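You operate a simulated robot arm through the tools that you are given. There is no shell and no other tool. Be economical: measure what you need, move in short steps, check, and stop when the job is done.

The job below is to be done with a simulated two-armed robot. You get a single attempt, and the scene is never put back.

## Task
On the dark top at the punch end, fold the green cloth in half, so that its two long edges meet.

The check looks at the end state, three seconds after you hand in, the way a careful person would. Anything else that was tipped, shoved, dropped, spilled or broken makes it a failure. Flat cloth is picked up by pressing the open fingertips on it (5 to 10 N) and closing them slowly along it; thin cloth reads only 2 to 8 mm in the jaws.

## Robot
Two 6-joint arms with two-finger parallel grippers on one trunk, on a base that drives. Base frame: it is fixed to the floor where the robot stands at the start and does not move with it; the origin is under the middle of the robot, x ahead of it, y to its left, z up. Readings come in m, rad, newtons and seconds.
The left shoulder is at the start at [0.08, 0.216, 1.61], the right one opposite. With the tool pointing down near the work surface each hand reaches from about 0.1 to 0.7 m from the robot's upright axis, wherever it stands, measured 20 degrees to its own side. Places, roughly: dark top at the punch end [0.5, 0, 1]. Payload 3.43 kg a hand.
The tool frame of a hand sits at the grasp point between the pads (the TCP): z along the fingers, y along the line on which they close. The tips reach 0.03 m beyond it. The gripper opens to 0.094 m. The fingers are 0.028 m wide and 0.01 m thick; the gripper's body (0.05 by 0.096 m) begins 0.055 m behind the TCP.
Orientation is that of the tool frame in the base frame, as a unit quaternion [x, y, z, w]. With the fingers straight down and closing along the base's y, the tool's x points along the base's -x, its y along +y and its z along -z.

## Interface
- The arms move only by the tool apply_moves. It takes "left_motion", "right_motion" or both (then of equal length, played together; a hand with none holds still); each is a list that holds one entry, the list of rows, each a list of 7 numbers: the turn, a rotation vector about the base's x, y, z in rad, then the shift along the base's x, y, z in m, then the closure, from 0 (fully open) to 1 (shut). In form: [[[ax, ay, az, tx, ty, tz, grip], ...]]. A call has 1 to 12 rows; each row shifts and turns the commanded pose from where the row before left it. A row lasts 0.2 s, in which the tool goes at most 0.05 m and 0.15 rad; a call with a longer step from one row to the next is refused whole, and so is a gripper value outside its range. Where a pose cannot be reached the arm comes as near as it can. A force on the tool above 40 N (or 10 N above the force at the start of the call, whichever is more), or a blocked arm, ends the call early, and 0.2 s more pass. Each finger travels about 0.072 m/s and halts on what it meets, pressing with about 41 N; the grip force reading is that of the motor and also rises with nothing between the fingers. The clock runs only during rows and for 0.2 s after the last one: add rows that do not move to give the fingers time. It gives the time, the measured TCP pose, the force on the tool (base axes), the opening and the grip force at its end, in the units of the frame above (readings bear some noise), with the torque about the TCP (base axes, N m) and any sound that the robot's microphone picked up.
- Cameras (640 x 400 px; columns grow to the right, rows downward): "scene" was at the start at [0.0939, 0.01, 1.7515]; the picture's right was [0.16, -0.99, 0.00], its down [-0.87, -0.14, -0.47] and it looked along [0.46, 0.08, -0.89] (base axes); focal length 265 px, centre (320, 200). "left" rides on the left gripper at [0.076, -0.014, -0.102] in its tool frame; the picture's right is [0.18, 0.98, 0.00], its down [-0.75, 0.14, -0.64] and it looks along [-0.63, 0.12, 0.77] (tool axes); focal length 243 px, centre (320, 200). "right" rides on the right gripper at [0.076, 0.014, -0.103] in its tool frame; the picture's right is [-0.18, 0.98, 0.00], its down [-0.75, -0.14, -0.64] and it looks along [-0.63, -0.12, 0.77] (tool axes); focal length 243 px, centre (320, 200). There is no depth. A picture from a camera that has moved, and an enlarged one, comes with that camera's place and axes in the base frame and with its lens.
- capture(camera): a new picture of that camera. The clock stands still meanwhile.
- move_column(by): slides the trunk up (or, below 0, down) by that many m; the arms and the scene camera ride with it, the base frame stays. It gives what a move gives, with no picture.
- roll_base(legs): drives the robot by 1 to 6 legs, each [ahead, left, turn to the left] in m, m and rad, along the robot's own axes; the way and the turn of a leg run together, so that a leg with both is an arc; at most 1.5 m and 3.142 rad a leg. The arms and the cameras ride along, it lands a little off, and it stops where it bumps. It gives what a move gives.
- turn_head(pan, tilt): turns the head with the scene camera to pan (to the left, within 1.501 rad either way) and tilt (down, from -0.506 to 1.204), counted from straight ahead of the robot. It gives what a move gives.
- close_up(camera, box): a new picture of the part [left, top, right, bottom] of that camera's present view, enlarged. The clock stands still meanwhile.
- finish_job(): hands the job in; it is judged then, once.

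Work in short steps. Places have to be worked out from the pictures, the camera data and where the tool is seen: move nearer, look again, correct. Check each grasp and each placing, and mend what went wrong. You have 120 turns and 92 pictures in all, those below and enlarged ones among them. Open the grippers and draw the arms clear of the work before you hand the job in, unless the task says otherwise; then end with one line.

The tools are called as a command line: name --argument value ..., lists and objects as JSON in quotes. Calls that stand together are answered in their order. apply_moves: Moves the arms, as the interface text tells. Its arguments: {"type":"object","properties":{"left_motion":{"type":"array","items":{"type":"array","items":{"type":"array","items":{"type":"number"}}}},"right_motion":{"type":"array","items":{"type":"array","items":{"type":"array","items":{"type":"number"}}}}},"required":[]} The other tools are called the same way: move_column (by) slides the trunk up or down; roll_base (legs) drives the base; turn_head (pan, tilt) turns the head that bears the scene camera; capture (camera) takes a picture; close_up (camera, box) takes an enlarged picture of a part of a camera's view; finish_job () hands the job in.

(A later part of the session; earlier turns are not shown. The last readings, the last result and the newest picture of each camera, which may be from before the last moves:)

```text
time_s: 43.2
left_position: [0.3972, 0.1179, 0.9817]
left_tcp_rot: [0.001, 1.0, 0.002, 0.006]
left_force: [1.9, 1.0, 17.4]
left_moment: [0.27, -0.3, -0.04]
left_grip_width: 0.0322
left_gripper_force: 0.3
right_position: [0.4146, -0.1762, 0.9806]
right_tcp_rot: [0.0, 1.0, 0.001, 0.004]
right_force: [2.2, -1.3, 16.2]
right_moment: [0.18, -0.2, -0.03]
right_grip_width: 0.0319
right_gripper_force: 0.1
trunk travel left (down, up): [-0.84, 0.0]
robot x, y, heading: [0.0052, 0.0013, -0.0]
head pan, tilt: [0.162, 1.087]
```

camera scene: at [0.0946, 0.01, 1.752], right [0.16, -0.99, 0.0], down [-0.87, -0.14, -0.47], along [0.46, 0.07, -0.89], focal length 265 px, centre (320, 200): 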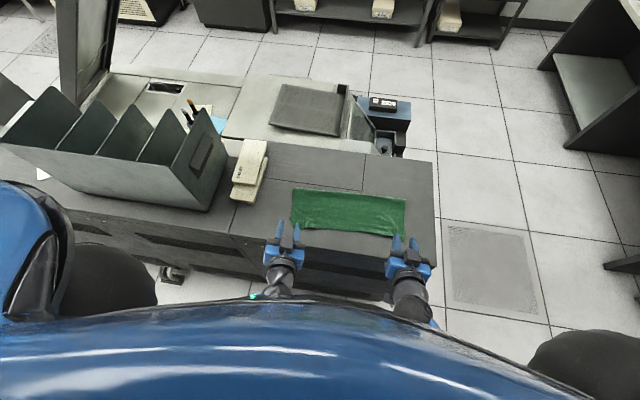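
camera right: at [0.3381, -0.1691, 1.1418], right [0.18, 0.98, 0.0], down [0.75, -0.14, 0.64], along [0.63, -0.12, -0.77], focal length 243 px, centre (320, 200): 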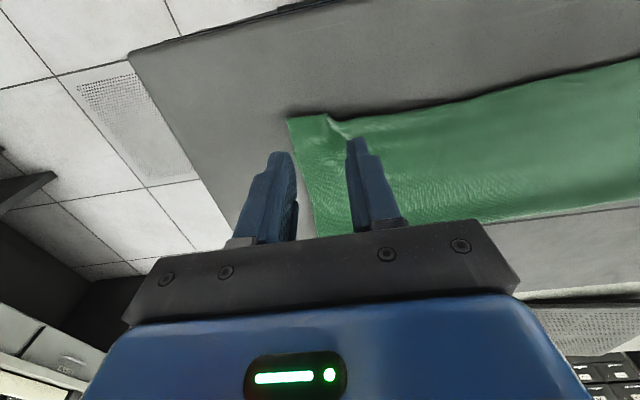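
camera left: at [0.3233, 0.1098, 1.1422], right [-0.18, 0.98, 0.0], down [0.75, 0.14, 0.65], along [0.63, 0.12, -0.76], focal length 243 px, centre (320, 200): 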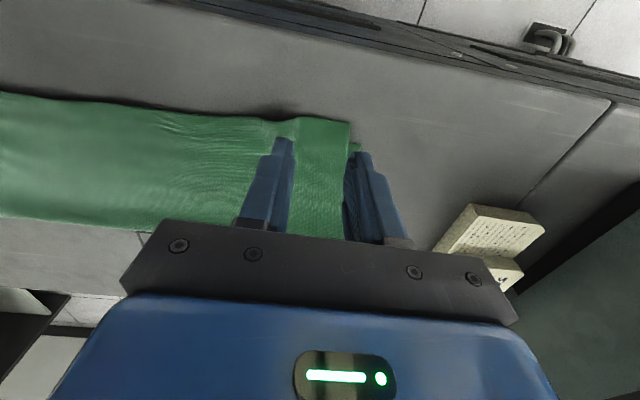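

Both press at about 17 N, so I'll ease up a millimetre and close slowly.

apply_moves --left_motion '[[[0, 0, 0, 0, 0, 0.0012, 0.66], [0, 0, 0, 0, 0, 0, 0.7], [0, 0, 0, 0, 0, 0, 0.74], [0, 0, 0, 0, 0, 0, 0.78], [0, 0, 0, 0, 0, 0, 0.82], [0, 0, 0, 0, 0, 0, 0.86], [0, 0, 0, 0, 0, 0, 0.9], [0, 0, 0, 0, 0, 0, 0.94], [0, 0, 0, 0, 0, 0, 0.98], [0, 0, 0, 0, 0, 0, 1], [0, 0, 0, 0, 0, 0, 1], [0, 0, 0, 0, 0, 0, 1]]]' --right_motion '[[[0, 0, 0, 0, 0, 0.0012, 0.66], [0, 0, 0, 0, 0, 0, 0.7], [0, 0, 0, 0, 0, 0, 0.74], [0, 0, 0, 0, 0, 0, 0.78], [0, 0, 0, 0, 0, 0, 0.82], [0, 0, 0, 0, 0, 0, 0.86], [0, 0, 0, 0, 0, 0, 0.9], [0, 0, 0, 0, 0, 0, 0.94], [0, 0, 0, 0, 0, 0, 0.98], [0, 0, 0, 0, 0, 0, 1], [0, 0, 0, 0, 0, 0, 1], [0, 0, 0, 0, 0, 0, 1]]]'

close_up --camera "left" --box '[220, 90, 420, 215]'

close_up --camera "right" --box '[220, 90, 420, 215]'

```text
time_s: 45.8
left_position: [0.3963, 0.1181, 0.9807]
left_tcp_rot: [0.001, 1.0, 0.001, 0.004]
left_force: [0.0, -6.8, 19.7]
left_moment: [-0.09, -0.23, -0.07]
left_grip_width: 0.0018
left_gripper_force: 36.0
right_position: [0.4124, -0.1768, 0.9833]
right_tcp_rot: [-0.001, 1.0, 0.002, 0.002]
right_force: [-1.3, 8.2, 10.6]
right_moment: [0.29, -0.1, 0.11]
right_grip_width: 0.003
right_gripper_force: 37.6
trunk travel left (down, up): [-0.84, 0.0]
robot x, y, heading: [0.0026, -0.0012, -0.004]
head pan, tilt: [0.162, 1.087]
```

```text
3.20 times, centred on (320, 152) of left
camera zoom: at [0.3208, 0.1038, 1.0827], right [-0.18, 0.98, 0.0], down [0.75, 0.14, 0.65], along [0.64, 0.12, -0.76], focal length 776 px, centre (320, 352)
```

zoom: 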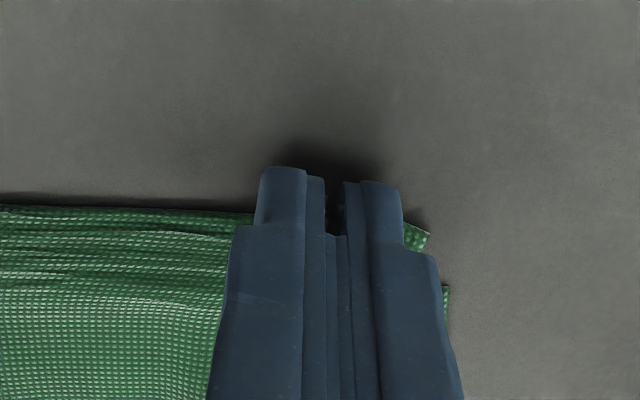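

```text
3.20 times, centred on (320, 152) of right
camera zoom: at [0.3364, -0.1632, 1.0832], right [0.18, 0.98, 0.0], down [0.75, -0.14, 0.65], along [0.63, -0.12, -0.76], focal length 776 px, centre (320, 352)
```

zoom: 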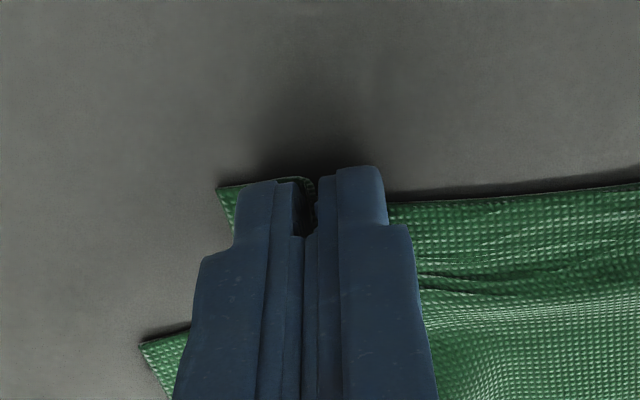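

Both grips hold the upper layer. I'll peel it up and back to let the fold line roll outward, then look.

apply_moves --left_motion '[[[0, 0, 0, 0.005, -0.002, 0.015, 1], [0, 0, 0, 0.01, 0, 0.03, 1], [0, 0, 0, 0.025, 0, 0.035, 1], [0, 0, 0, 0.035, 0, 0.02, 1], [0, 0, 0, 0.045, 0, 0.005, 1], [0, 0, 0, 0.04, 0, -0.005, 1], [0, 0, 0, 0, 0, 0, 1]]]' --right_motion '[[[0, 0, 0, 0.005, 0.002, 0.015, 1], [0, 0, 0, 0.01, 0, 0.03, 1], [0, 0, 0, 0.025, 0, 0.035, 1], [0, 0, 0, 0.035, 0, 0.02, 1], [0, 0, 0, 0.045, 0, 0.005, 1], [0, 0, 0, 0.04, 0, -0.005, 1], [0, 0, 0, 0, 0, 0, 1]]]'

close_up --camera "scene" --box '[260, 140, 450, 260]'

capture --camera "right"

```text
time_s: 47.4
left_position: [0.564, 0.1154, 1.0593]
left_tcp_rot: [0.001, 1.0, 0.002, 0.003]
left_force: [0.1, -0.7, 0.4]
left_moment: [-0.03, 0.0, 0.0]
left_grip_width: 0.0018
left_gripper_force: 37.0
left hand out of reach, approached as far as the arm can: row 3, 4
right_position: [0.5804, -0.1737, 1.0599]
right_tcp_rot: [-0.001, 1.0, 0.002, 0.001]
right_force: [0.5, 2.2, 0.1]
right_moment: [0.04, 0.01, 0.01]
right_grip_width: 0.0027
right_gripper_force: 36.9
right hand out of reach, approached as far as the arm can: row 3, 4
trunk travel left (down, up): [-0.84, 0.0]
robot x, y, heading: [0.0052, -0.0012, 0.003]
head pan, tilt: [0.162, 1.087]
```

```text
3.33 times, centred on (355, 200) of scene
camera zoom: at [0.0938, 0.0097, 1.7516], right [0.16, -0.99, 0.0], down [-0.87, -0.14, -0.47], along [0.46, 0.08, -0.88], focal length 883 px, centre (203, 200)
```

zoom: 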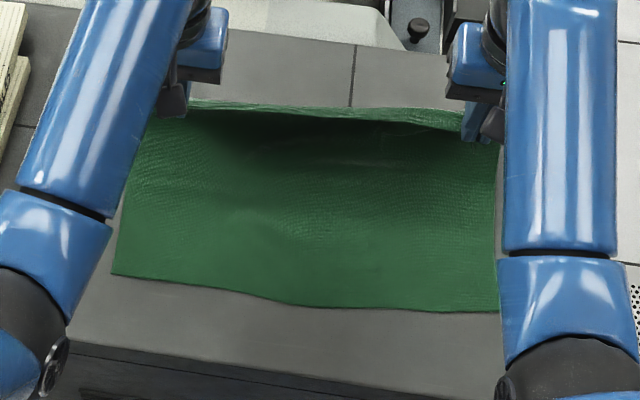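

```text
27 pictures are left
camera right: at [0.5041, -0.16, 1.161], right [0.18, 0.98, 0.0], down [0.75, -0.14, 0.64], along [0.63, -0.12, -0.77], focal length 243 px, centre (320, 200)
```

right: 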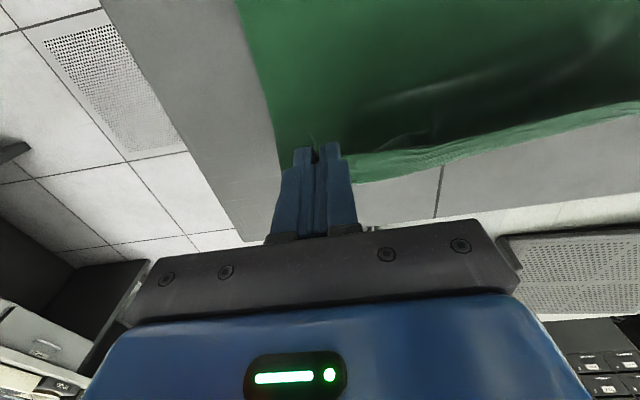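

The fold is unrolled and the near edge hasn't moved (0.412 left, 0.411 mid, 0.434 right). I'll return on a low arc toward the near edge and check partway.

apply_moves --left_motion '[[[0, 0, 0, -0.02, 0, 0, 1], [0, 0, 0, -0.03, 0, -0.004, 1], [0, 0, 0, -0.03, 0, -0.01, 1], [0, 0, 0, -0.03, 0, -0.018, 1], [0, 0, 0, 0, 0, 0, 1]]]' --right_motion '[[[0, 0, 0, -0.02, 0, 0, 1], [0, 0, 0, -0.03, 0, -0.004, 1], [0, 0, 0, -0.03, 0, -0.01, 1], [0, 0, 0, -0.03, 0, -0.018, 1], [0, 0, 0, 0, 0, 0, 1]]]'

close_up --camera "scene" --box '[260, 140, 450, 260]'

```text
time_s: 48.6
left_position: [0.4532, 0.1163, 1.0264]
left_tcp_rot: [0.001, 1.0, 0.002, 0.002]
left_force: [0.3, -1.9, -0.4]
left_moment: [-0.03, -0.03, 0.01]
left_grip_width: 0.0017
left_gripper_force: 36.9
right_position: [0.4715, -0.1749, 1.0268]
right_tcp_rot: [-0.001, 1.0, 0.0, 0.001]
right_force: [0.2, 0.9, -0.2]
right_moment: [0.06, 0.0, -0.02]
right_grip_width: 0.0032
right_gripper_force: 37.7
trunk travel left (down, up): [-0.84, 0.0]
robot x, y, heading: [0.0004, -0.0004, 0.002]
head pan, tilt: [0.162, 1.087]
```

```text
3.33 times, centred on (355, 200) of scene
camera zoom: at [0.0952, 0.0097, 1.7515], right [0.16, -0.99, 0.0], down [-0.87, -0.14, -0.47], along [0.46, 0.08, -0.89], focal length 883 px, centre (203, 200)
```

zoom: 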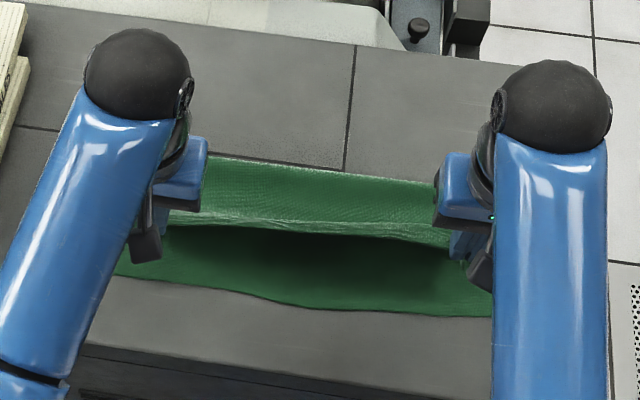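

The fold line is now at 0.558–0.564, as wanted. I'll lower the edge onto the near edge.

apply_moves --left_motion '[[[0, 0, 0, -0.018, 0.001, -0.012, 1], [0, 0, 0, -0.014, 0.001, -0.013, 1], [0, 0, 0, -0.008, 0, -0.012, 1], [0, 0, 0, 0, 0, -0.004, 1], [0, 0, 0, 0, 0, 0, 1]]]' --right_motion '[[[0, 0, 0, -0.016, -0.001, -0.012, 1], [0, 0, 0, -0.012, 0, -0.013, 1], [0, 0, 0, -0.007, 0, -0.012, 1], [0, 0, 0, 0, 0, -0.004, 1], [0, 0, 0, 0, 0, 0, 1]]]'

close_up --camera "scene" --box '[260, 140, 450, 260]'

close_up --camera "left" --box '[160, 40, 480, 240]'

close_up --camera "right" --box '[160, 40, 480, 240]'

```text
time_s: 49.8
left_position: [0.4132, 0.1179, 0.9854]
left_tcp_rot: [0.001, 1.0, 0.001, 0.003]
left_force: [0.2, -3.7, 0.1]
left_moment: [-0.09, 0.0, -0.08]
left_grip_width: 0.0018
left_gripper_force: 36.5
right_position: [0.4361, -0.1751, 0.9855]
right_tcp_rot: [-0.001, 1.0, 0.0, 0.001]
right_force: [0.0, 4.1, 0.2]
right_moment: [0.13, 0.04, 0.06]
right_grip_width: 0.0028
right_gripper_force: 37.8
trunk travel left (down, up): [-0.84, 0.0]
robot x, y, heading: [0.0031, -0.0032, -0.002]
head pan, tilt: [0.162, 1.087]
```

```text
3.33 times, centred on (355, 200) of scene
camera zoom: at [0.0939, 0.0097, 1.7515], right [0.16, -0.99, 0.0], down [-0.87, -0.14, -0.47], along [0.46, 0.08, -0.88], focal length 883 px, centre (203, 200)
```

zoom: 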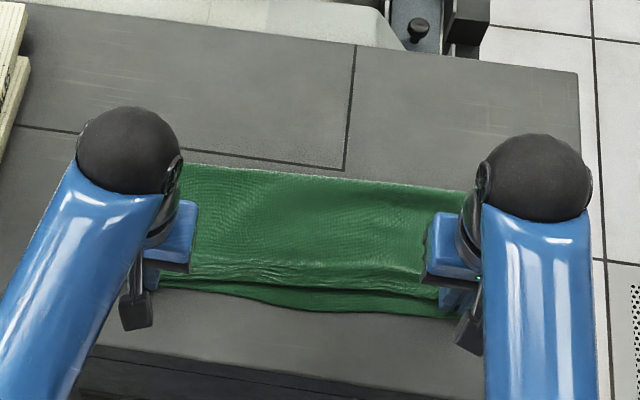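

```text
2.00 times, centred on (320, 140) of left
camera zoom: at [0.3377, 0.1026, 1.0867], right [-0.18, 0.98, 0.0], down [0.75, 0.14, 0.65], along [0.64, 0.12, -0.76], focal length 485 px, centre (320, 320)
```

zoom: 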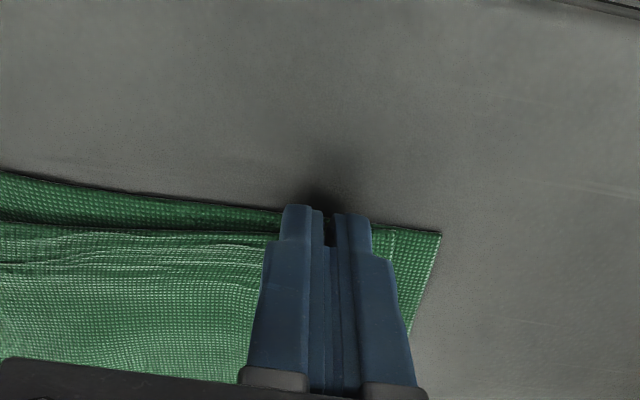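

```text
2.00 times, centred on (320, 140) of right
camera zoom: at [0.3591, -0.1614, 1.0885], right [0.18, 0.98, 0.0], down [0.75, -0.14, 0.64], along [0.63, -0.12, -0.77], focal length 485 px, centre (320, 320)
```

zoom: 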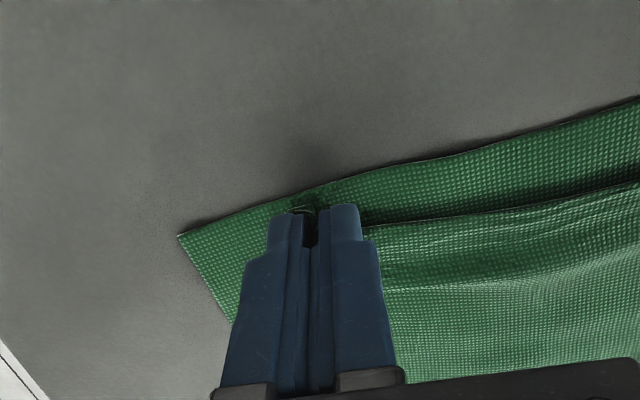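

The fold line is good. The upper edge sits 0.7 cm (left) to about 2 cm (middle) short, so I'll shift it ~1 cm toward the robot and then release.

apply_moves --left_motion '[[[0, 0, 0, -0.002, -0.001, 0.006, 1], [0, 0, 0, -0.006, 0, 0, 1], [0, 0, 0, -0.004, 0, -0.004, 1], [0, 0, 0, 0, 0, -0.001, 1], [0, 0, 0, 0, 0, 0, 0.95], [0, 0, 0, 0, 0, 0, 0.9], [0, 0, 0, 0, 0, 0, 0.85], [0, 0, 0, 0, 0, 0, 0.8], [0, 0, 0, 0, 0, 0.01, 0.8], [0, 0, 0, 0, 0, 0.02, 0.8], [0, 0, 0, 0, 0, 0.03, 0.8]]]' --right_motion '[[[0, 0, 0, -0.003, 0.001, 0.006, 1], [0, 0, 0, -0.006, 0, 0, 1], [0, 0, 0, -0.005, 0, -0.004, 1], [0, 0, 0, 0, 0, -0.001, 1], [0, 0, 0, 0, 0, 0, 0.95], [0, 0, 0, 0, 0, 0, 0.9], [0, 0, 0, 0, 0, 0, 0.85], [0, 0, 0, 0, 0, 0, 0.8], [0, 0, 0, 0, 0, 0.01, 0.8], [0, 0, 0, 0, 0, 0.02, 0.8], [0, 0, 0, 0, 0, 0.03, 0.8]]]'

capture --camera "left"

capture --camera "right"

close_up --camera "scene" --box '[260, 140, 450, 260]'

```text
time_s: 52.2
left_position: [0.4012, 0.117, 1.044]
left_tcp_rot: [0.001, 1.0, 0.002, 0.003]
left_force: [0.1, 0.0, 0.2]
left_moment: [0.01, -0.01, -0.02]
left_grip_width: 0.019
left_gripper_force: 0.0
right_position: [0.4213, -0.1735, 1.0438]
right_tcp_rot: [-0.001, 1.0, 0.001, 0.002]
right_force: [-0.2, 0.4, 0.8]
right_moment: [0.0, -0.02, 0.01]
right_grip_width: 0.0187
right_gripper_force: 0.1
right hand out of reach, approached as far as the arm can: row 11
trunk travel left (down, up): [-0.84, 0.0]
robot x, y, heading: [0.0009, 0.0019, 0.001]
head pan, tilt: [0.162, 1.087]
```

```text
22 pictures are left
camera left: at [0.3263, 0.1017, 1.1452], right [-0.18, 0.98, 0.0], down [0.75, 0.14, 0.65], along [0.64, 0.12, -0.76], focal length 243 px, centre (320, 200)
```

left: 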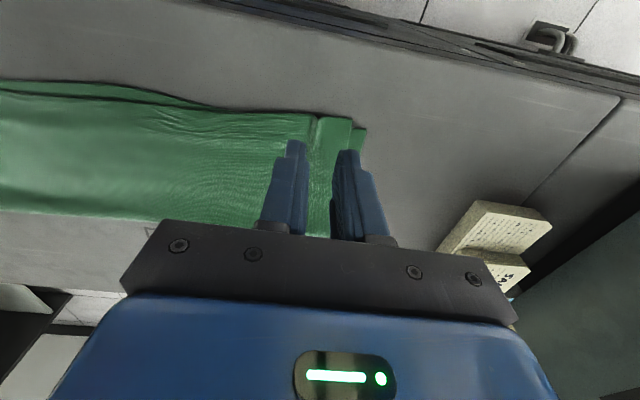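

```text
21 pictures are left
camera right: at [0.3452, -0.1606, 1.1461], right [0.18, 0.98, 0.0], down [0.75, -0.14, 0.65], along [0.63, -0.12, -0.76], focal length 243 px, centre (320, 200)
```

right: 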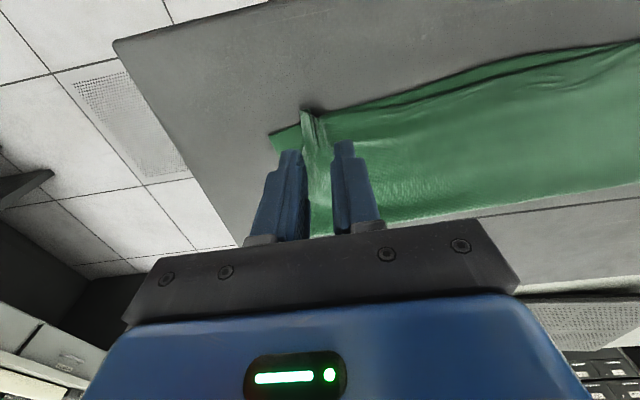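

```text
3.33 times, centred on (355, 200) of scene
camera zoom: at [0.0948, 0.0096, 1.7514], right [0.16, -0.99, 0.0], down [-0.87, -0.14, -0.47], along [0.46, 0.08, -0.89], focal length 883 px, centre (203, 200)
```

zoom: 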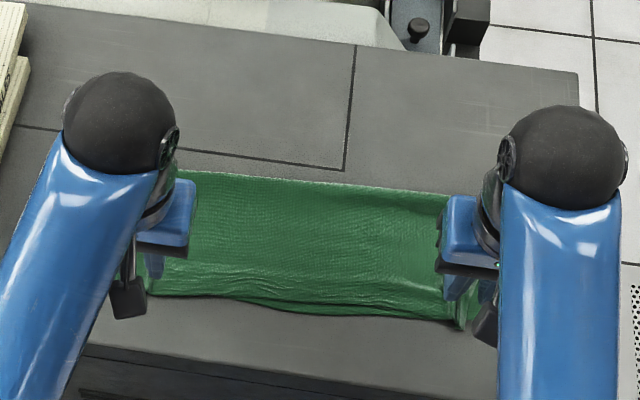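

The edges now meet closely. I'll look closer at the corners.

close_up --camera "right" --box '[240, 70, 400, 170]'

close_up --camera "left" --box '[240, 70, 400, 170]'

```text
4.00 times, centred on (320, 120) of right
camera zoom: at [0.3452, -0.1606, 1.1461], right [0.18, 0.98, 0.0], down [0.75, -0.14, 0.65], along [0.63, -0.12, -0.76], focal length 970 px, centre (320, 520)
```

zoom: 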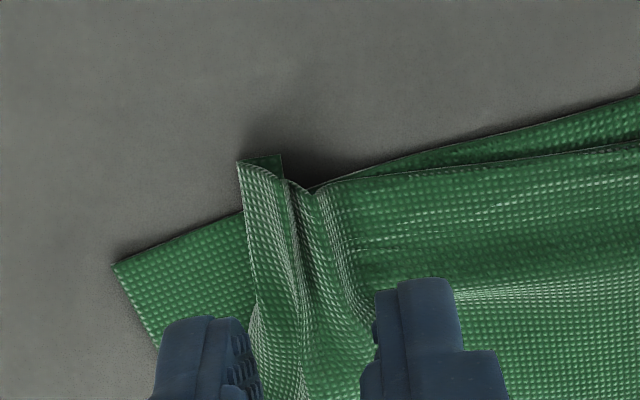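

```text
4.00 times, centred on (320, 120) of left
camera zoom: at [0.3263, 0.1017, 1.1452], right [-0.18, 0.98, 0.0], down [0.75, 0.14, 0.65], along [0.64, 0.12, -0.76], focal length 970 px, centre (320, 520)
```

zoom: 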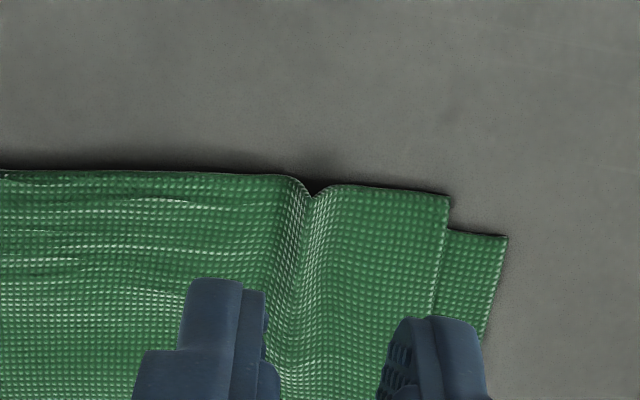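

The left corner is fine. The right upper corner is tucked under by about 2 cm, so I'll pinch the standing ridge there from just above, lift, and lay the corner out again.

apply_moves --right_motion '[[[0, 0, 0, 0, -0.001, -0.015, 0.68], [0, 0, 0, 0, 0, -0.02, 0.68], [0, 0, 0, 0, 0, -0.015, 0.68], [0, 0, 0, 0, 0, -0.004, 0.7], [0, 0, 0, 0, 0, 0, 0.76], [0, 0, 0, 0, 0, 0, 0.82], [0, 0, 0, 0, 0, 0, 0.88], [0, 0, 0, 0, 0, 0, 0.94], [0, 0, 0, 0, 0, 0, 1], [0, 0, 0, 0, 0, 0, 1], [0, 0, 0, 0, 0, 0, 1]]]'

close_up --camera "right" --box '[220, 90, 420, 215]'

```text
time_s: 54.6
left_position: [0.4021, 0.1175, 1.0425]
left_tcp_rot: [0.001, 1.0, 0.001, 0.003]
left_force: [0.1, 0.1, 0.2]
left_moment: [-0.01, 0.02, 0.0]
left_grip_width: 0.0188
left_gripper_force: 0.1
right_position: [0.4214, -0.1763, 0.9902]
right_tcp_rot: [-0.001, 1.0, 0.001, 0.001]
right_force: [-0.2, -0.3, -0.5]
right_moment: [0.01, -0.01, 0.0]
right_grip_width: 0.0029
right_gripper_force: 37.1
trunk travel left (down, up): [-0.84, 0.0]
robot x, y, heading: [0.0025, -0.0015, -0.001]
head pan, tilt: [0.162, 1.087]
```

```text
3.20 times, centred on (320, 152) of right
camera zoom: at [0.3458, -0.1615, 1.0924], right [0.18, 0.98, 0.0], down [0.75, -0.14, 0.64], along [0.63, -0.12, -0.77], focal length 776 px, centre (320, 352)
```

zoom: 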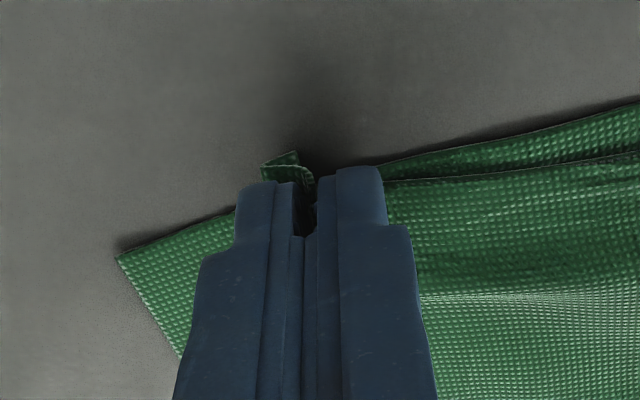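

It holds. I'll lift, check that the corner flap hangs free, then lower with a small inward sweep so it lies outward.

apply_moves --right_motion '[[[0, 0, 0, 0.003, -0.002, 0.015, 1], [0, 0, 0, 0.005, -0.004, 0.02, 1], [0, 0, 0, 0.005, -0.004, 0.02, 1], [0, 0, 0, 0, 0, 0, 1], [0, 0, 0, 0, 0, 0, 1]]]'

close_up --camera "right" --box '[200, 50, 440, 200]'

```text
time_s: 55.8
left_position: [0.4028, 0.1156, 1.0447]
left_tcp_rot: [0.001, 1.0, 0.002, 0.004]
left_force: [0.0, -0.2, -0.4]
left_moment: [0.0, -0.03, 0.03]
left_grip_width: 0.0187
left_gripper_force: 0.1
right_position: [0.4353, -0.1852, 1.0456]
right_tcp_rot: [-0.001, 1.0, 0.0, 0.003]
right_force: [0.6, 0.4, 0.5]
right_moment: [0.02, 0.0, 0.0]
right_grip_width: 0.0028
right_gripper_force: 37.3
trunk travel left (down, up): [-0.84, 0.0]
robot x, y, heading: [0.0002, -0.0028, -0.0]
head pan, tilt: [0.162, 1.087]
```

```text
2.67 times, centred on (320, 125) of right
camera zoom: at [0.3586, -0.1715, 1.1471], right [0.18, 0.98, 0.0], down [0.75, -0.14, 0.64], along [0.63, -0.12, -0.77], focal length 647 px, centre (320, 400)
```

zoom: 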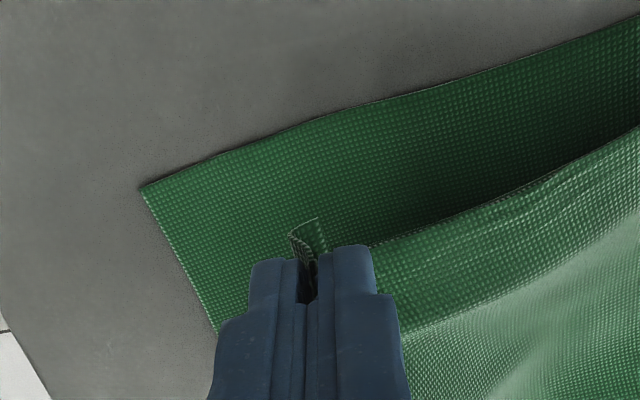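

The corner is partly curled behind the outer finger. I'll lower slightly outward with an inward sweep, release, and look.

apply_moves --right_motion '[[[0, 0, 0, 0, -0.006, -0.015, 1], [0, 0, 0, -0.002, -0.002, -0.012, 1], [0, 0, 0, -0.003, 0.006, -0.01, 1], [0, 0, 0, -0.005, 0.006, -0.012, 1], [0, 0, 0, -0.004, 0.004, -0.007, 1], [0, 0, 0, 0, 0, 0, 0.95], [0, 0, 0, 0, 0, 0, 0.88], [0, 0, 0, 0, 0, 0, 0.8], [0, 0, 0, 0, 0, 0.01, 0.7], [0, 0, 0, 0, 0, 0.02, 0.7], [0, 0, 0, 0, 0, 0.02, 0.7]]]'

close_up --camera "right" --box '[200, 50, 440, 200]'

```text
time_s: 58.2
left_position: [0.4009, 0.1165, 1.0439]
left_tcp_rot: [0.001, 1.0, 0.001, 0.004]
left_force: [-0.4, 0.3, -0.1]
left_moment: [-0.02, 0.01, -0.01]
left_grip_width: 0.0188
left_gripper_force: 0.0
right_position: [0.4218, -0.1769, 1.0387]
right_tcp_rot: [-0.001, 1.0, 0.001, 0.001]
right_force: [0.1, 0.8, 0.3]
right_moment: [-0.03, 0.0, 0.03]
right_grip_width: 0.0281
right_gripper_force: 0.1
trunk travel left (down, up): [-0.84, 0.0]
robot x, y, heading: [0.0075, 0.0002, -0.003]
head pan, tilt: [0.162, 1.087]
```

```text
2.67 times, centred on (320, 125) of right
camera zoom: at [0.3448, -0.1639, 1.1413], right [0.18, 0.98, 0.0], down [0.75, -0.14, 0.64], along [0.63, -0.12, -0.77], focal length 647 px, centre (320, 400)
```

zoom: 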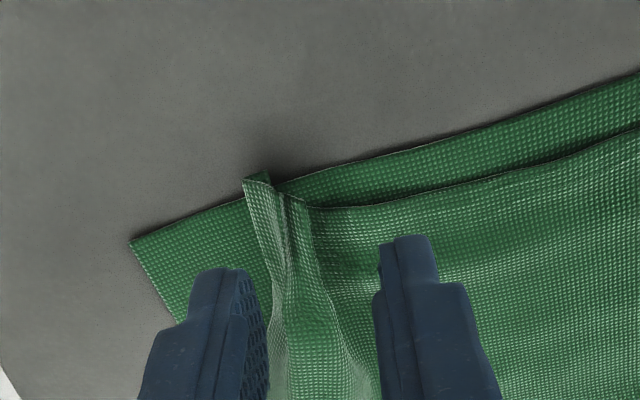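

The corner is still tucked under the ridge. I'll pinch further inside, at y≈−0.15, so the corner hangs free when lifted. I'm moving there and pressing lightly.

apply_moves --right_motion '[[[0, 0, 0, 0.005, 0.014, 0, 0.68], [0, 0, 0, 0.005, 0.013, -0.015, 0.68], [0, 0, 0, 0, 0, -0.02, 0.68], [0, 0, 0, 0, 0, -0.015, 0.68], [0, 0, 0, 0, 0, -0.004, 0.68], [0, 0, 0, 0, 0, -0.002, 0.68], [0, 0, 0, 0, 0, 0, 0.68]]]'

close_up --camera "right" --box '[220, 90, 420, 215]'

```text
time_s: 59.8
left_position: [0.3999, 0.1167, 1.0434]
left_tcp_rot: [0.0, 1.0, 0.001, 0.004]
left_force: [-0.2, 0.5, -0.4]
left_moment: [-0.01, -0.01, 0.04]
left_grip_width: 0.0188
left_gripper_force: 0.1
right_position: [0.4303, -0.1503, 0.9829]
right_tcp_rot: [-0.001, 1.0, 0.0, 0.002]
right_force: [0.8, 0.7, 0.8]
right_moment: [0.01, -0.02, 0.02]
right_grip_width: 0.03
right_gripper_force: 0.0
trunk travel left (down, up): [-0.84, 0.0]
robot x, y, heading: [0.0005, -0.003, -0.002]
head pan, tilt: [0.162, 1.087]
```

```text
3.20 times, centred on (320, 152) of right
camera zoom: at [0.3547, -0.1367, 1.0847], right [0.18, 0.98, 0.0], down [0.75, -0.14, 0.64], along [0.63, -0.12, -0.77], focal length 776 px, centre (320, 352)
```

zoom: 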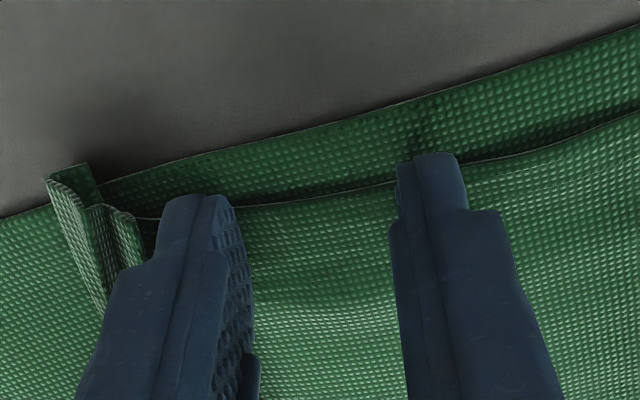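

Well placed. I'll nudge forward, press to about 8 N and close slowly.

apply_moves --right_motion '[[[0, 0, 0, 0.005, 0, 0, 0.68], [0, 0, 0, 0, 0, -0.002, 0.68], [0, 0, 0, 0, 0, -0.001, 0.72], [0, 0, 0, 0, 0, 0, 0.76], [0, 0, 0, 0, 0, 0, 0.8], [0, 0, 0, 0, 0, 0, 0.84], [0, 0, 0, 0, 0, 0, 0.88], [0, 0, 0, 0, 0, 0, 0.92], [0, 0, 0, 0, 0, 0, 0.96], [0, 0, 0, 0, 0, 0, 1], [0, 0, 0, 0, 0, 0, 1], [0, 0, 0, 0, 0, 0, 1]]]'

close_up --camera "right" --box '[220, 90, 420, 215]'

```text
time_s: 62.4
left_position: [0.3997, 0.1176, 1.0457]
left_tcp_rot: [0.001, 1.0, 0.001, 0.004]
left_force: [0.2, 0.0, 0.5]
left_moment: [-0.01, 0.02, 0.0]
left_grip_width: 0.0188
left_gripper_force: 0.0
right_position: [0.4351, -0.1498, 0.9818]
right_tcp_rot: [-0.001, 1.0, 0.001, 0.003]
right_force: [2.6, -2.2, 29.8]
right_moment: [-0.11, -0.08, 0.04]
right_grip_width: 0.0029
right_gripper_force: 37.7
trunk travel left (down, up): [-0.84, 0.0]
robot x, y, heading: [0.0022, -0.0012, 0.001]
head pan, tilt: [0.162, 1.087]
```

```text
3.20 times, centred on (320, 152) of right
camera zoom: at [0.3582, -0.136, 1.0833], right [0.18, 0.98, 0.0], down [0.75, -0.14, 0.65], along [0.64, -0.12, -0.76], focal length 776 px, centre (320, 352)
```

zoom: 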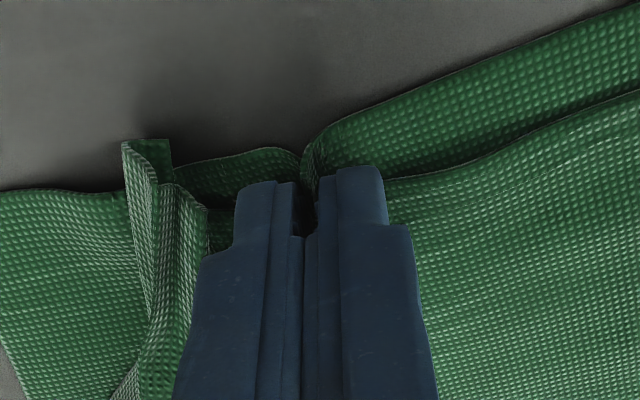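

This pinch took both layers, so I'll let go. Next I'll grip the tucked ridge again and release it in mid-air so the corner can unfold by itself.

apply_moves --right_motion '[[[0, 0, 0, 0, 0, 0.002, 0.95], [0, 0, 0, 0, 0, 0, 0.85], [0, 0, 0, 0, 0, 0, 0.72], [0, 0, 0, 0, 0, 0.01, 0.7], [0, 0, 0, 0, 0, 0.02, 0.7], [0, 0, 0, -0.005, -0.012, 0.02, 0.7], [0, 0, 0, -0.005, -0.012, 0.005, 0.7], [0, 0, 0, 0, -0.01, 0, 0.7], [0, 0, 0, 0, 0, 0, 0.7]]]'

close_up --camera "right" --box '[200, 50, 440, 200]'

```text
time_s: 64.4
left_position: [0.4012, 0.1174, 1.0441]
left_tcp_rot: [0.0, 1.0, 0.001, 0.004]
left_force: [0.2, 0.0, -0.1]
left_moment: [-0.01, -0.01, 0.02]
left_grip_width: 0.0188
left_gripper_force: 0.0
right_position: [0.4259, -0.1852, 1.0386]
right_tcp_rot: [-0.001, 1.0, 0.001, 0.001]
right_force: [-0.7, -0.5, -0.2]
right_moment: [0.0, 0.01, -0.01]
right_grip_width: 0.0282
right_gripper_force: 0.0
trunk travel left (down, up): [-0.84, 0.0]
robot x, y, heading: [-0.0024, -0.0017, -0.001]
head pan, tilt: [0.162, 1.087]
```

```text
2.67 times, centred on (320, 125) of right
camera zoom: at [0.3492, -0.1705, 1.1394], right [0.18, 0.98, 0.0], down [0.75, -0.14, 0.64], along [0.63, -0.12, -0.77], focal length 647 px, centre (320, 400)
```

zoom: 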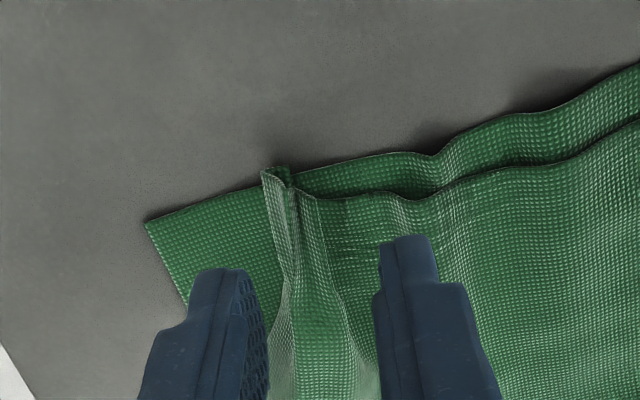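

The ridge sits at about y −0.194. I'll pinch it, lift 5 cm, move slightly outward, and open.

apply_moves --right_motion '[[[0, 0, 0, -0.001, -0.008, -0.015, 0.7], [0, 0, 0, 0, 0, -0.02, 0.7], [0, 0, 0, 0, 0, -0.012, 0.72], [0, 0, 0, 0, 0, 0, 0.8], [0, 0, 0, 0, 0, 0, 0.88], [0, 0, 0, 0, 0, 0, 0.96], [0, 0, 0, 0, 0, 0, 1], [0, 0, 0, 0, 0, 0, 1], [0, 0, 0, 0.002, -0.003, 0.015, 1], [0, 0, 0, 0.003, -0.004, 0.02, 1], [0, 0, 0, 0.002, -0.003, 0.02, 1], [0, 0, 0, 0, 0, 0, 1]]]'

close_up --camera "right" --box '[200, 50, 440, 200]'

```text
time_s: 67.0
left_position: [0.4024, 0.1173, 1.0427]
left_tcp_rot: [0.001, 1.0, 0.002, 0.004]
left_force: [-0.9, -0.3, -0.1]
left_moment: [0.02, 0.01, 0.02]
left_grip_width: 0.0187
left_gripper_force: 0.0
right_position: [0.4312, -0.2021, 1.0449]
right_tcp_rot: [-0.001, 1.0, 0.001, 0.001]
right_force: [0.3, 0.1, -0.6]
right_moment: [0.02, -0.03, -0.02]
right_grip_width: 0.003
right_gripper_force: 37.8
trunk travel left (down, up): [-0.84, 0.0]
robot x, y, heading: [-0.0022, 0.0004, -0.003]
head pan, tilt: [0.162, 1.087]
```

```text
2.67 times, centred on (320, 125) of right
camera zoom: at [0.3554, -0.1886, 1.1469], right [0.18, 0.98, 0.0], down [0.75, -0.14, 0.65], along [0.63, -0.12, -0.76], focal length 647 px, centre (320, 400)
```

zoom: 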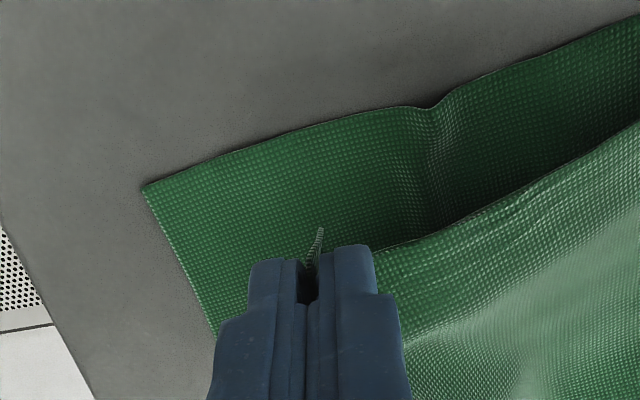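

I'll open in mid-air and let the corner drop.

apply_moves --right_motion '[[[0, 0, 0, 0, 0, 0, 0.8], [0, 0, 0, 0, 0, 0, 0.5], [0, 0, 0, 0, 0, 0, 0.4], [0, 0, 0, 0, 0, 0, 0.4]]]'

close_up --camera "right" --box '[200, 50, 440, 200]'

```text
time_s: 68.0
left_position: [0.4023, 0.1173, 1.0442]
left_tcp_rot: [0.001, 1.0, 0.002, 0.004]
left_force: [-0.4, 0.3, 0.3]
left_moment: [0.01, 0.0, 0.04]
left_grip_width: 0.0186
left_gripper_force: 0.0
right_position: [0.4318, -0.2017, 1.0451]
right_tcp_rot: [-0.001, 1.0, 0.001, 0.001]
right_force: [1.0, 0.0, 0.4]
right_moment: [0.0, 0.0, -0.01]
right_grip_width: 0.0564
right_gripper_force: 0.0
trunk travel left (down, up): [-0.84, 0.0]
robot x, y, heading: [0.0001, 0.0008, -0.002]
head pan, tilt: [0.162, 1.087]
```

```text
2.67 times, centred on (320, 125) of right
camera zoom: at [0.3554, -0.1885, 1.1466], right [0.18, 0.98, 0.0], down [0.75, -0.14, 0.65], along [0.63, -0.12, -0.76], focal length 647 px, centre (320, 400)
```

zoom: 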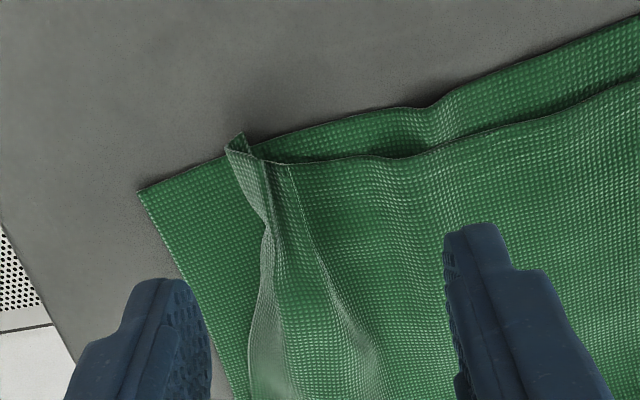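

I'll check the whole cloth from the scene camera after raising the right hand clear.

apply_moves --right_motion '[[[0, 0, 0, 0.02, -0.03, 0.01, 0.4], [0, 0, 0, 0.03, -0.04, 0.01, 0.4], [0, 0, 0, 0.03, -0.04, 0, 0.4]]]' --left_motion '[[[0, 0, 0, 0.02, 0.03, 0.01, 0.7], [0, 0, 0, 0.03, 0.04, 0.01, 0.7], [0, 0, 0, 0.03, 0.03, 0, 0.7]]]'

close_up --camera "scene" --box '[270, 160, 430, 260]'

```text
refused: row 2 steps farther than a row can; nothing moved
```

```text
4.00 times, centred on (350, 210) of scene
camera zoom: at [0.0945, 0.0097, 1.7515], right [0.16, -0.99, 0.0], down [-0.87, -0.14, -0.47], along [0.46, 0.08, -0.89], focal length 1059 px, centre (200, 160)
```

zoom: 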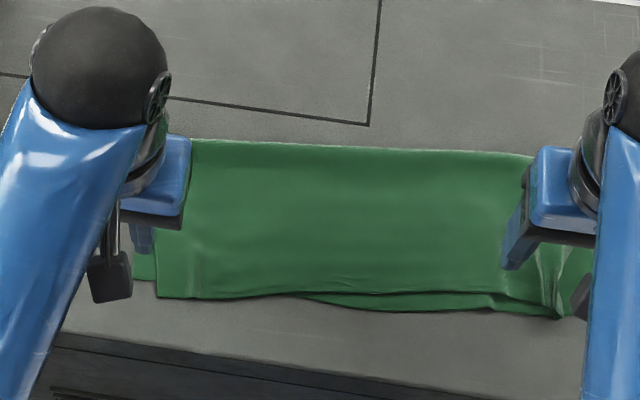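

The steps were too long, so I'll retry with shorter rows.

apply_moves --right_motion '[[[0, 0, 0, 0.01, -0.02, 0.015, 0.4], [0, 0, 0, 0.02, -0.03, 0.01, 0.4], [0, 0, 0, 0.02, -0.03, 0, 0.4], [0, 0, 0, 0.02, -0.03, 0, 0.4]]]' --left_motion '[[[0, 0, 0, 0.01, 0.02, 0.015, 0.7], [0, 0, 0, 0.02, 0.03, 0.01, 0.7], [0, 0, 0, 0.02, 0.03, 0, 0.7], [0, 0, 0, 0.02, 0.03, 0, 0.7]]]'

close_up --camera "scene" --box '[270, 160, 430, 260]'

```text
time_s: 69.0
left_position: [0.4765, 0.2255, 1.0452]
left_tcp_rot: [0.002, 1.0, 0.002, 0.001]
left_force: [-0.5, -0.4, -0.6]
left_moment: [0.0, 0.01, 0.01]
left_grip_width: 0.0281
left_gripper_force: 0.0
left hand out of reach, approached as far as the arm can: row 1, 2
right_position: [0.5086, -0.3124, 1.0496]
right_tcp_rot: [-0.001, 1.0, 0.001, 0.0]
right_force: [-0.1, 0.7, -0.1]
right_moment: [0.01, -0.02, 0.0]
right_grip_width: 0.0562
right_gripper_force: 0.1
right hand out of reach, approached as far as the arm can: row 1, 2
trunk travel left (down, up): [-0.84, 0.0]
robot x, y, heading: [0.0032, 0.0003, 0.004]
head pan, tilt: [0.162, 1.087]
```

```text
4.00 times, centred on (350, 210) of scene
camera zoom: at [0.0965, 0.0095, 1.7514], right [0.16, -0.99, 0.0], down [-0.87, -0.14, -0.46], along [0.46, 0.08, -0.89], focal length 1059 px, centre (200, 160)
```

zoom: 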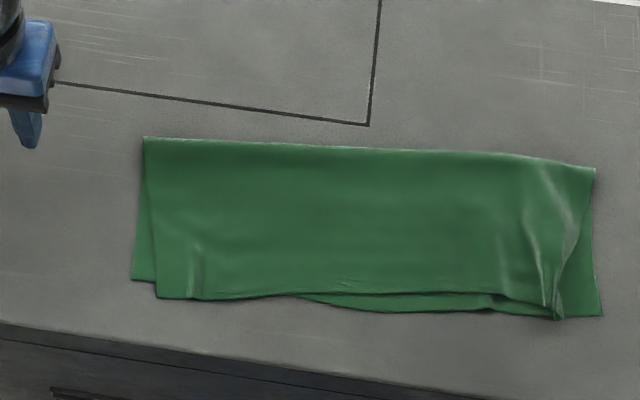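

The long edges now meet within about 1 cm. Only the right upper corner is tucked in by ~3 cm. I'll go for the ridge a few centimetres inside that corner so the corner itself hangs free.

apply_moves --right_motion '[[[0, 0, 0, -0.012, 0.026, 0, 0.5], [0, 0, 0, -0.012, 0.026, 0, 0.68], [0, 0, 0, -0.012, 0.026, -0.005, 0.68], [0, 0, 0, -0.011, 0.026, -0.005, 0.68], [0, 0, 0, 0, 0, -0.01, 0.68], [0, 0, 0, 0, 0, 0, 0.68]]]'

close_up --camera "right" --box '[200, 50, 440, 200]'

```text
time_s: 70.4
left_position: [0.4738, 0.2254, 1.0445]
left_tcp_rot: [0.0, 1.0, 0.002, 0.002]
left_force: [-0.8, -0.6, 0.0]
left_moment: [-0.01, 0.0, 0.03]
left_grip_width: 0.0281
left_gripper_force: 0.1
right_position: [0.4598, -0.2092, 1.0301]
right_tcp_rot: [-0.001, 1.0, 0.002, 0.001]
right_force: [-0.7, 0.4, -0.1]
right_moment: [0.01, 0.01, 0.01]
right_grip_width: 0.03
right_gripper_force: 0.0
trunk travel left (down, up): [-0.84, 0.0]
robot x, y, heading: [-0.0037, 0.001, 0.004]
head pan, tilt: [0.162, 1.087]
```

```text
2.67 times, centred on (320, 125) of right
camera zoom: at [0.3831, -0.1951, 1.1324], right [0.18, 0.98, 0.0], down [0.75, -0.14, 0.64], along [0.63, -0.12, -0.77], focal length 647 px, centre (320, 400)
```

zoom: 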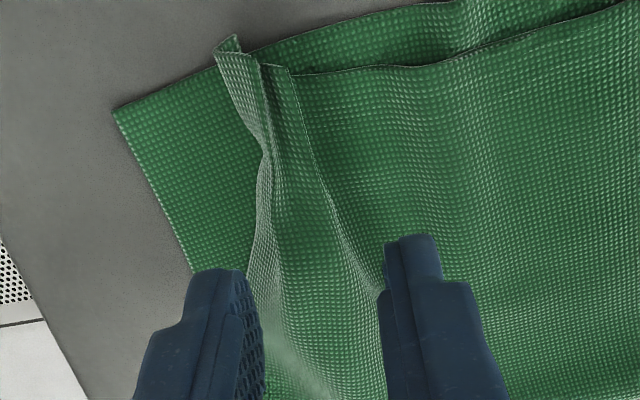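

The raised ridge lies between the fingers. I'll descend and pinch it, then lift.

apply_moves --right_motion '[[[0, 0, 0, 0, 0.002, -0.02, 0.68], [0, 0, 0, 0, 0, -0.018, 0.68], [0, 0, 0, 0, 0, 0, 0.76], [0, 0, 0, 0, 0, 0, 0.84], [0, 0, 0, 0, 0, 0, 0.92], [0, 0, 0, 0, 0, 0, 1], [0, 0, 0, 0, 0, 0, 1], [0, 0, 0, 0, 0, 0.015, 1], [0, 0, 0, 0, 0, 0.025, 1], [0, 0, 0, 0, 0, 0.025, 1], [0, 0, 0, 0, 0, 0, 1]]]'

close_up --camera "right" --box '[160, 0, 480, 200]'

```text
time_s: 72.8
left_position: [0.4745, 0.226, 1.0466]
left_tcp_rot: [0.001, 1.0, 0.002, 0.003]
left_force: [0.0, 0.6, -1.1]
left_moment: [-0.03, -0.01, -0.03]
left_grip_width: 0.0281
left_gripper_force: 0.1
right_position: [0.46, -0.2061, 1.0509]
right_tcp_rot: [-0.001, 1.0, 0.001, 0.002]
right_force: [-0.1, 0.1, -0.1]
right_moment: [-0.01, -0.02, 0.0]
right_grip_width: 0.0023
right_gripper_force: 36.7
right hand out of reach, approached as far as the arm can: row 10
trunk travel left (down, up): [-0.84, 0.0]
robot x, y, heading: [0.0034, 0.0014, -0.001]
head pan, tilt: [0.162, 1.087]
```

```text
2.00 times, centred on (320, 100) of right
camera zoom: at [0.3833, -0.1917, 1.1516], right [0.18, 0.98, 0.0], down [0.75, -0.14, 0.65], along [0.63, -0.12, -0.76], focal length 485 px, centre (320, 400)
```

zoom: 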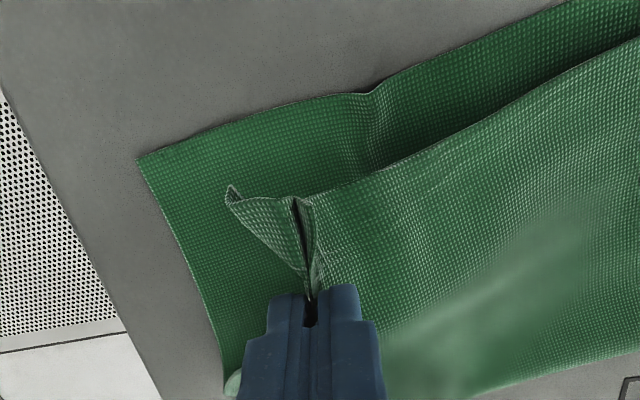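

The corner now hangs outward and is nearly unfolded. I'll shift outward, lower, and release.

apply_moves --right_motion '[[[0, 0, 0, 0, -0.01, -0.01, 1], [0, 0, 0, 0, -0.008, -0.015, 1], [0, 0, 0, -0.002, 0, -0.015, 1], [0, 0, 0, -0.002, 0.002, -0.012, 1], [0, 0, 0, 0, 0.002, -0.008, 1], [0, 0, 0, 0, 0, 0, 0.9], [0, 0, 0, 0, 0, 0, 0.75], [0, 0, 0, 0, 0, 0, 0.6], [0, 0, 0, 0, 0, 0.02, 0.6], [0, 0, 0, 0, 0, 0.025, 0.6]]]'

close_up --camera "right" --box '[160, 0, 480, 200]'

```text
time_s: 75.0
left_position: [0.475, 0.2263, 1.0445]
left_tcp_rot: [0.001, 1.0, 0.0, 0.003]
left_force: [-0.6, 0.3, 1.2]
left_moment: [0.0, -0.01, -0.03]
left_grip_width: 0.0284
left_gripper_force: 0.2
right_position: [0.4559, -0.2206, 1.0345]
right_tcp_rot: [-0.001, 1.0, 0.0, 0.001]
right_force: [-0.8, 0.5, 0.3]
right_moment: [0.0, -0.01, 0.02]
right_grip_width: 0.0376
right_gripper_force: 0.0
trunk travel left (down, up): [-0.84, 0.0]
robot x, y, heading: [0.0055, 0.0014, 0.001]
head pan, tilt: [0.162, 1.087]
```

```text
2.00 times, centred on (320, 100) of right
camera zoom: at [0.3802, -0.2064, 1.1364], right [0.18, 0.98, 0.0], down [0.75, -0.14, 0.64], along [0.63, -0.12, -0.77], focal length 485 px, centre (320, 400)
```

zoom: 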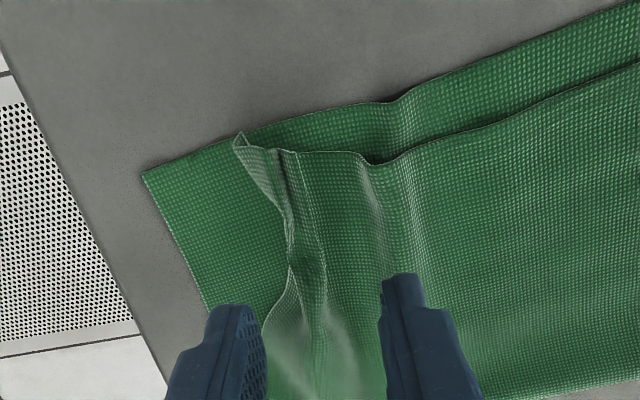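

The corner is out but the ridges still take up width. I'll pinch the outer ridge near the edge, pull it outward about 2.5 cm at low height, and release.

apply_moves --right_motion '[[[0, 0, 0, -0.026, -0.008, 0, 0.68], [0, 0, 0, 0, 0, -0.02, 0.68], [0, 0, 0, 0, 0, -0.02, 0.68], [0, 0, 0, 0, 0, -0.006, 0.72], [0, 0, 0, 0, 0, 0, 0.8], [0, 0, 0, 0, 0, 0, 0.88], [0, 0, 0, 0, 0, 0, 0.96], [0, 0, 0, 0, 0, 0, 1], [0, 0, 0, 0, 0, 0, 1], [0, 0, 0, 0, 0, 0.015, 1], [0, 0, 0, 0, -0.01, 0.005, 1], [0, 0, 0, 0, -0.008, 0, 1]]]'

close_up --camera "right" --box '[160, 0, 480, 200]'

```text
time_s: 77.6
left_position: [0.4745, 0.2253, 1.0455]
left_tcp_rot: [0.001, 1.0, 0.002, 0.002]
left_force: [-0.2, 0.1, 0.3]
left_moment: [-0.01, 0.0, 0.02]
left_grip_width: 0.0283
left_gripper_force: 0.0
right_position: [0.4293, -0.247, 1.0084]
right_tcp_rot: [0.0, 1.0, 0.001, 0.001]
right_force: [-0.1, 1.0, -0.5]
right_moment: [0.05, -0.01, -0.02]
right_grip_width: 0.0029
right_gripper_force: 37.7
trunk travel left (down, up): [-0.84, 0.0]
robot x, y, heading: [0.0007, -0.002, -0.004]
head pan, tilt: [0.162, 1.087]
```

```text
2.00 times, centred on (320, 100) of right
camera zoom: at [0.3542, -0.2329, 1.1109], right [0.18, 0.98, 0.0], down [0.75, -0.14, 0.64], along [0.63, -0.12, -0.77], focal length 485 px, centre (320, 400)
```

zoom: 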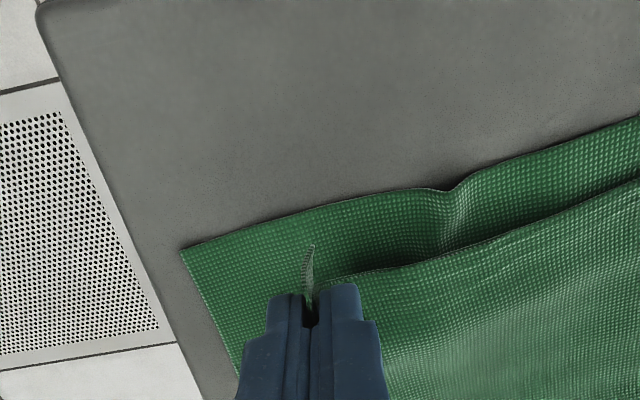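

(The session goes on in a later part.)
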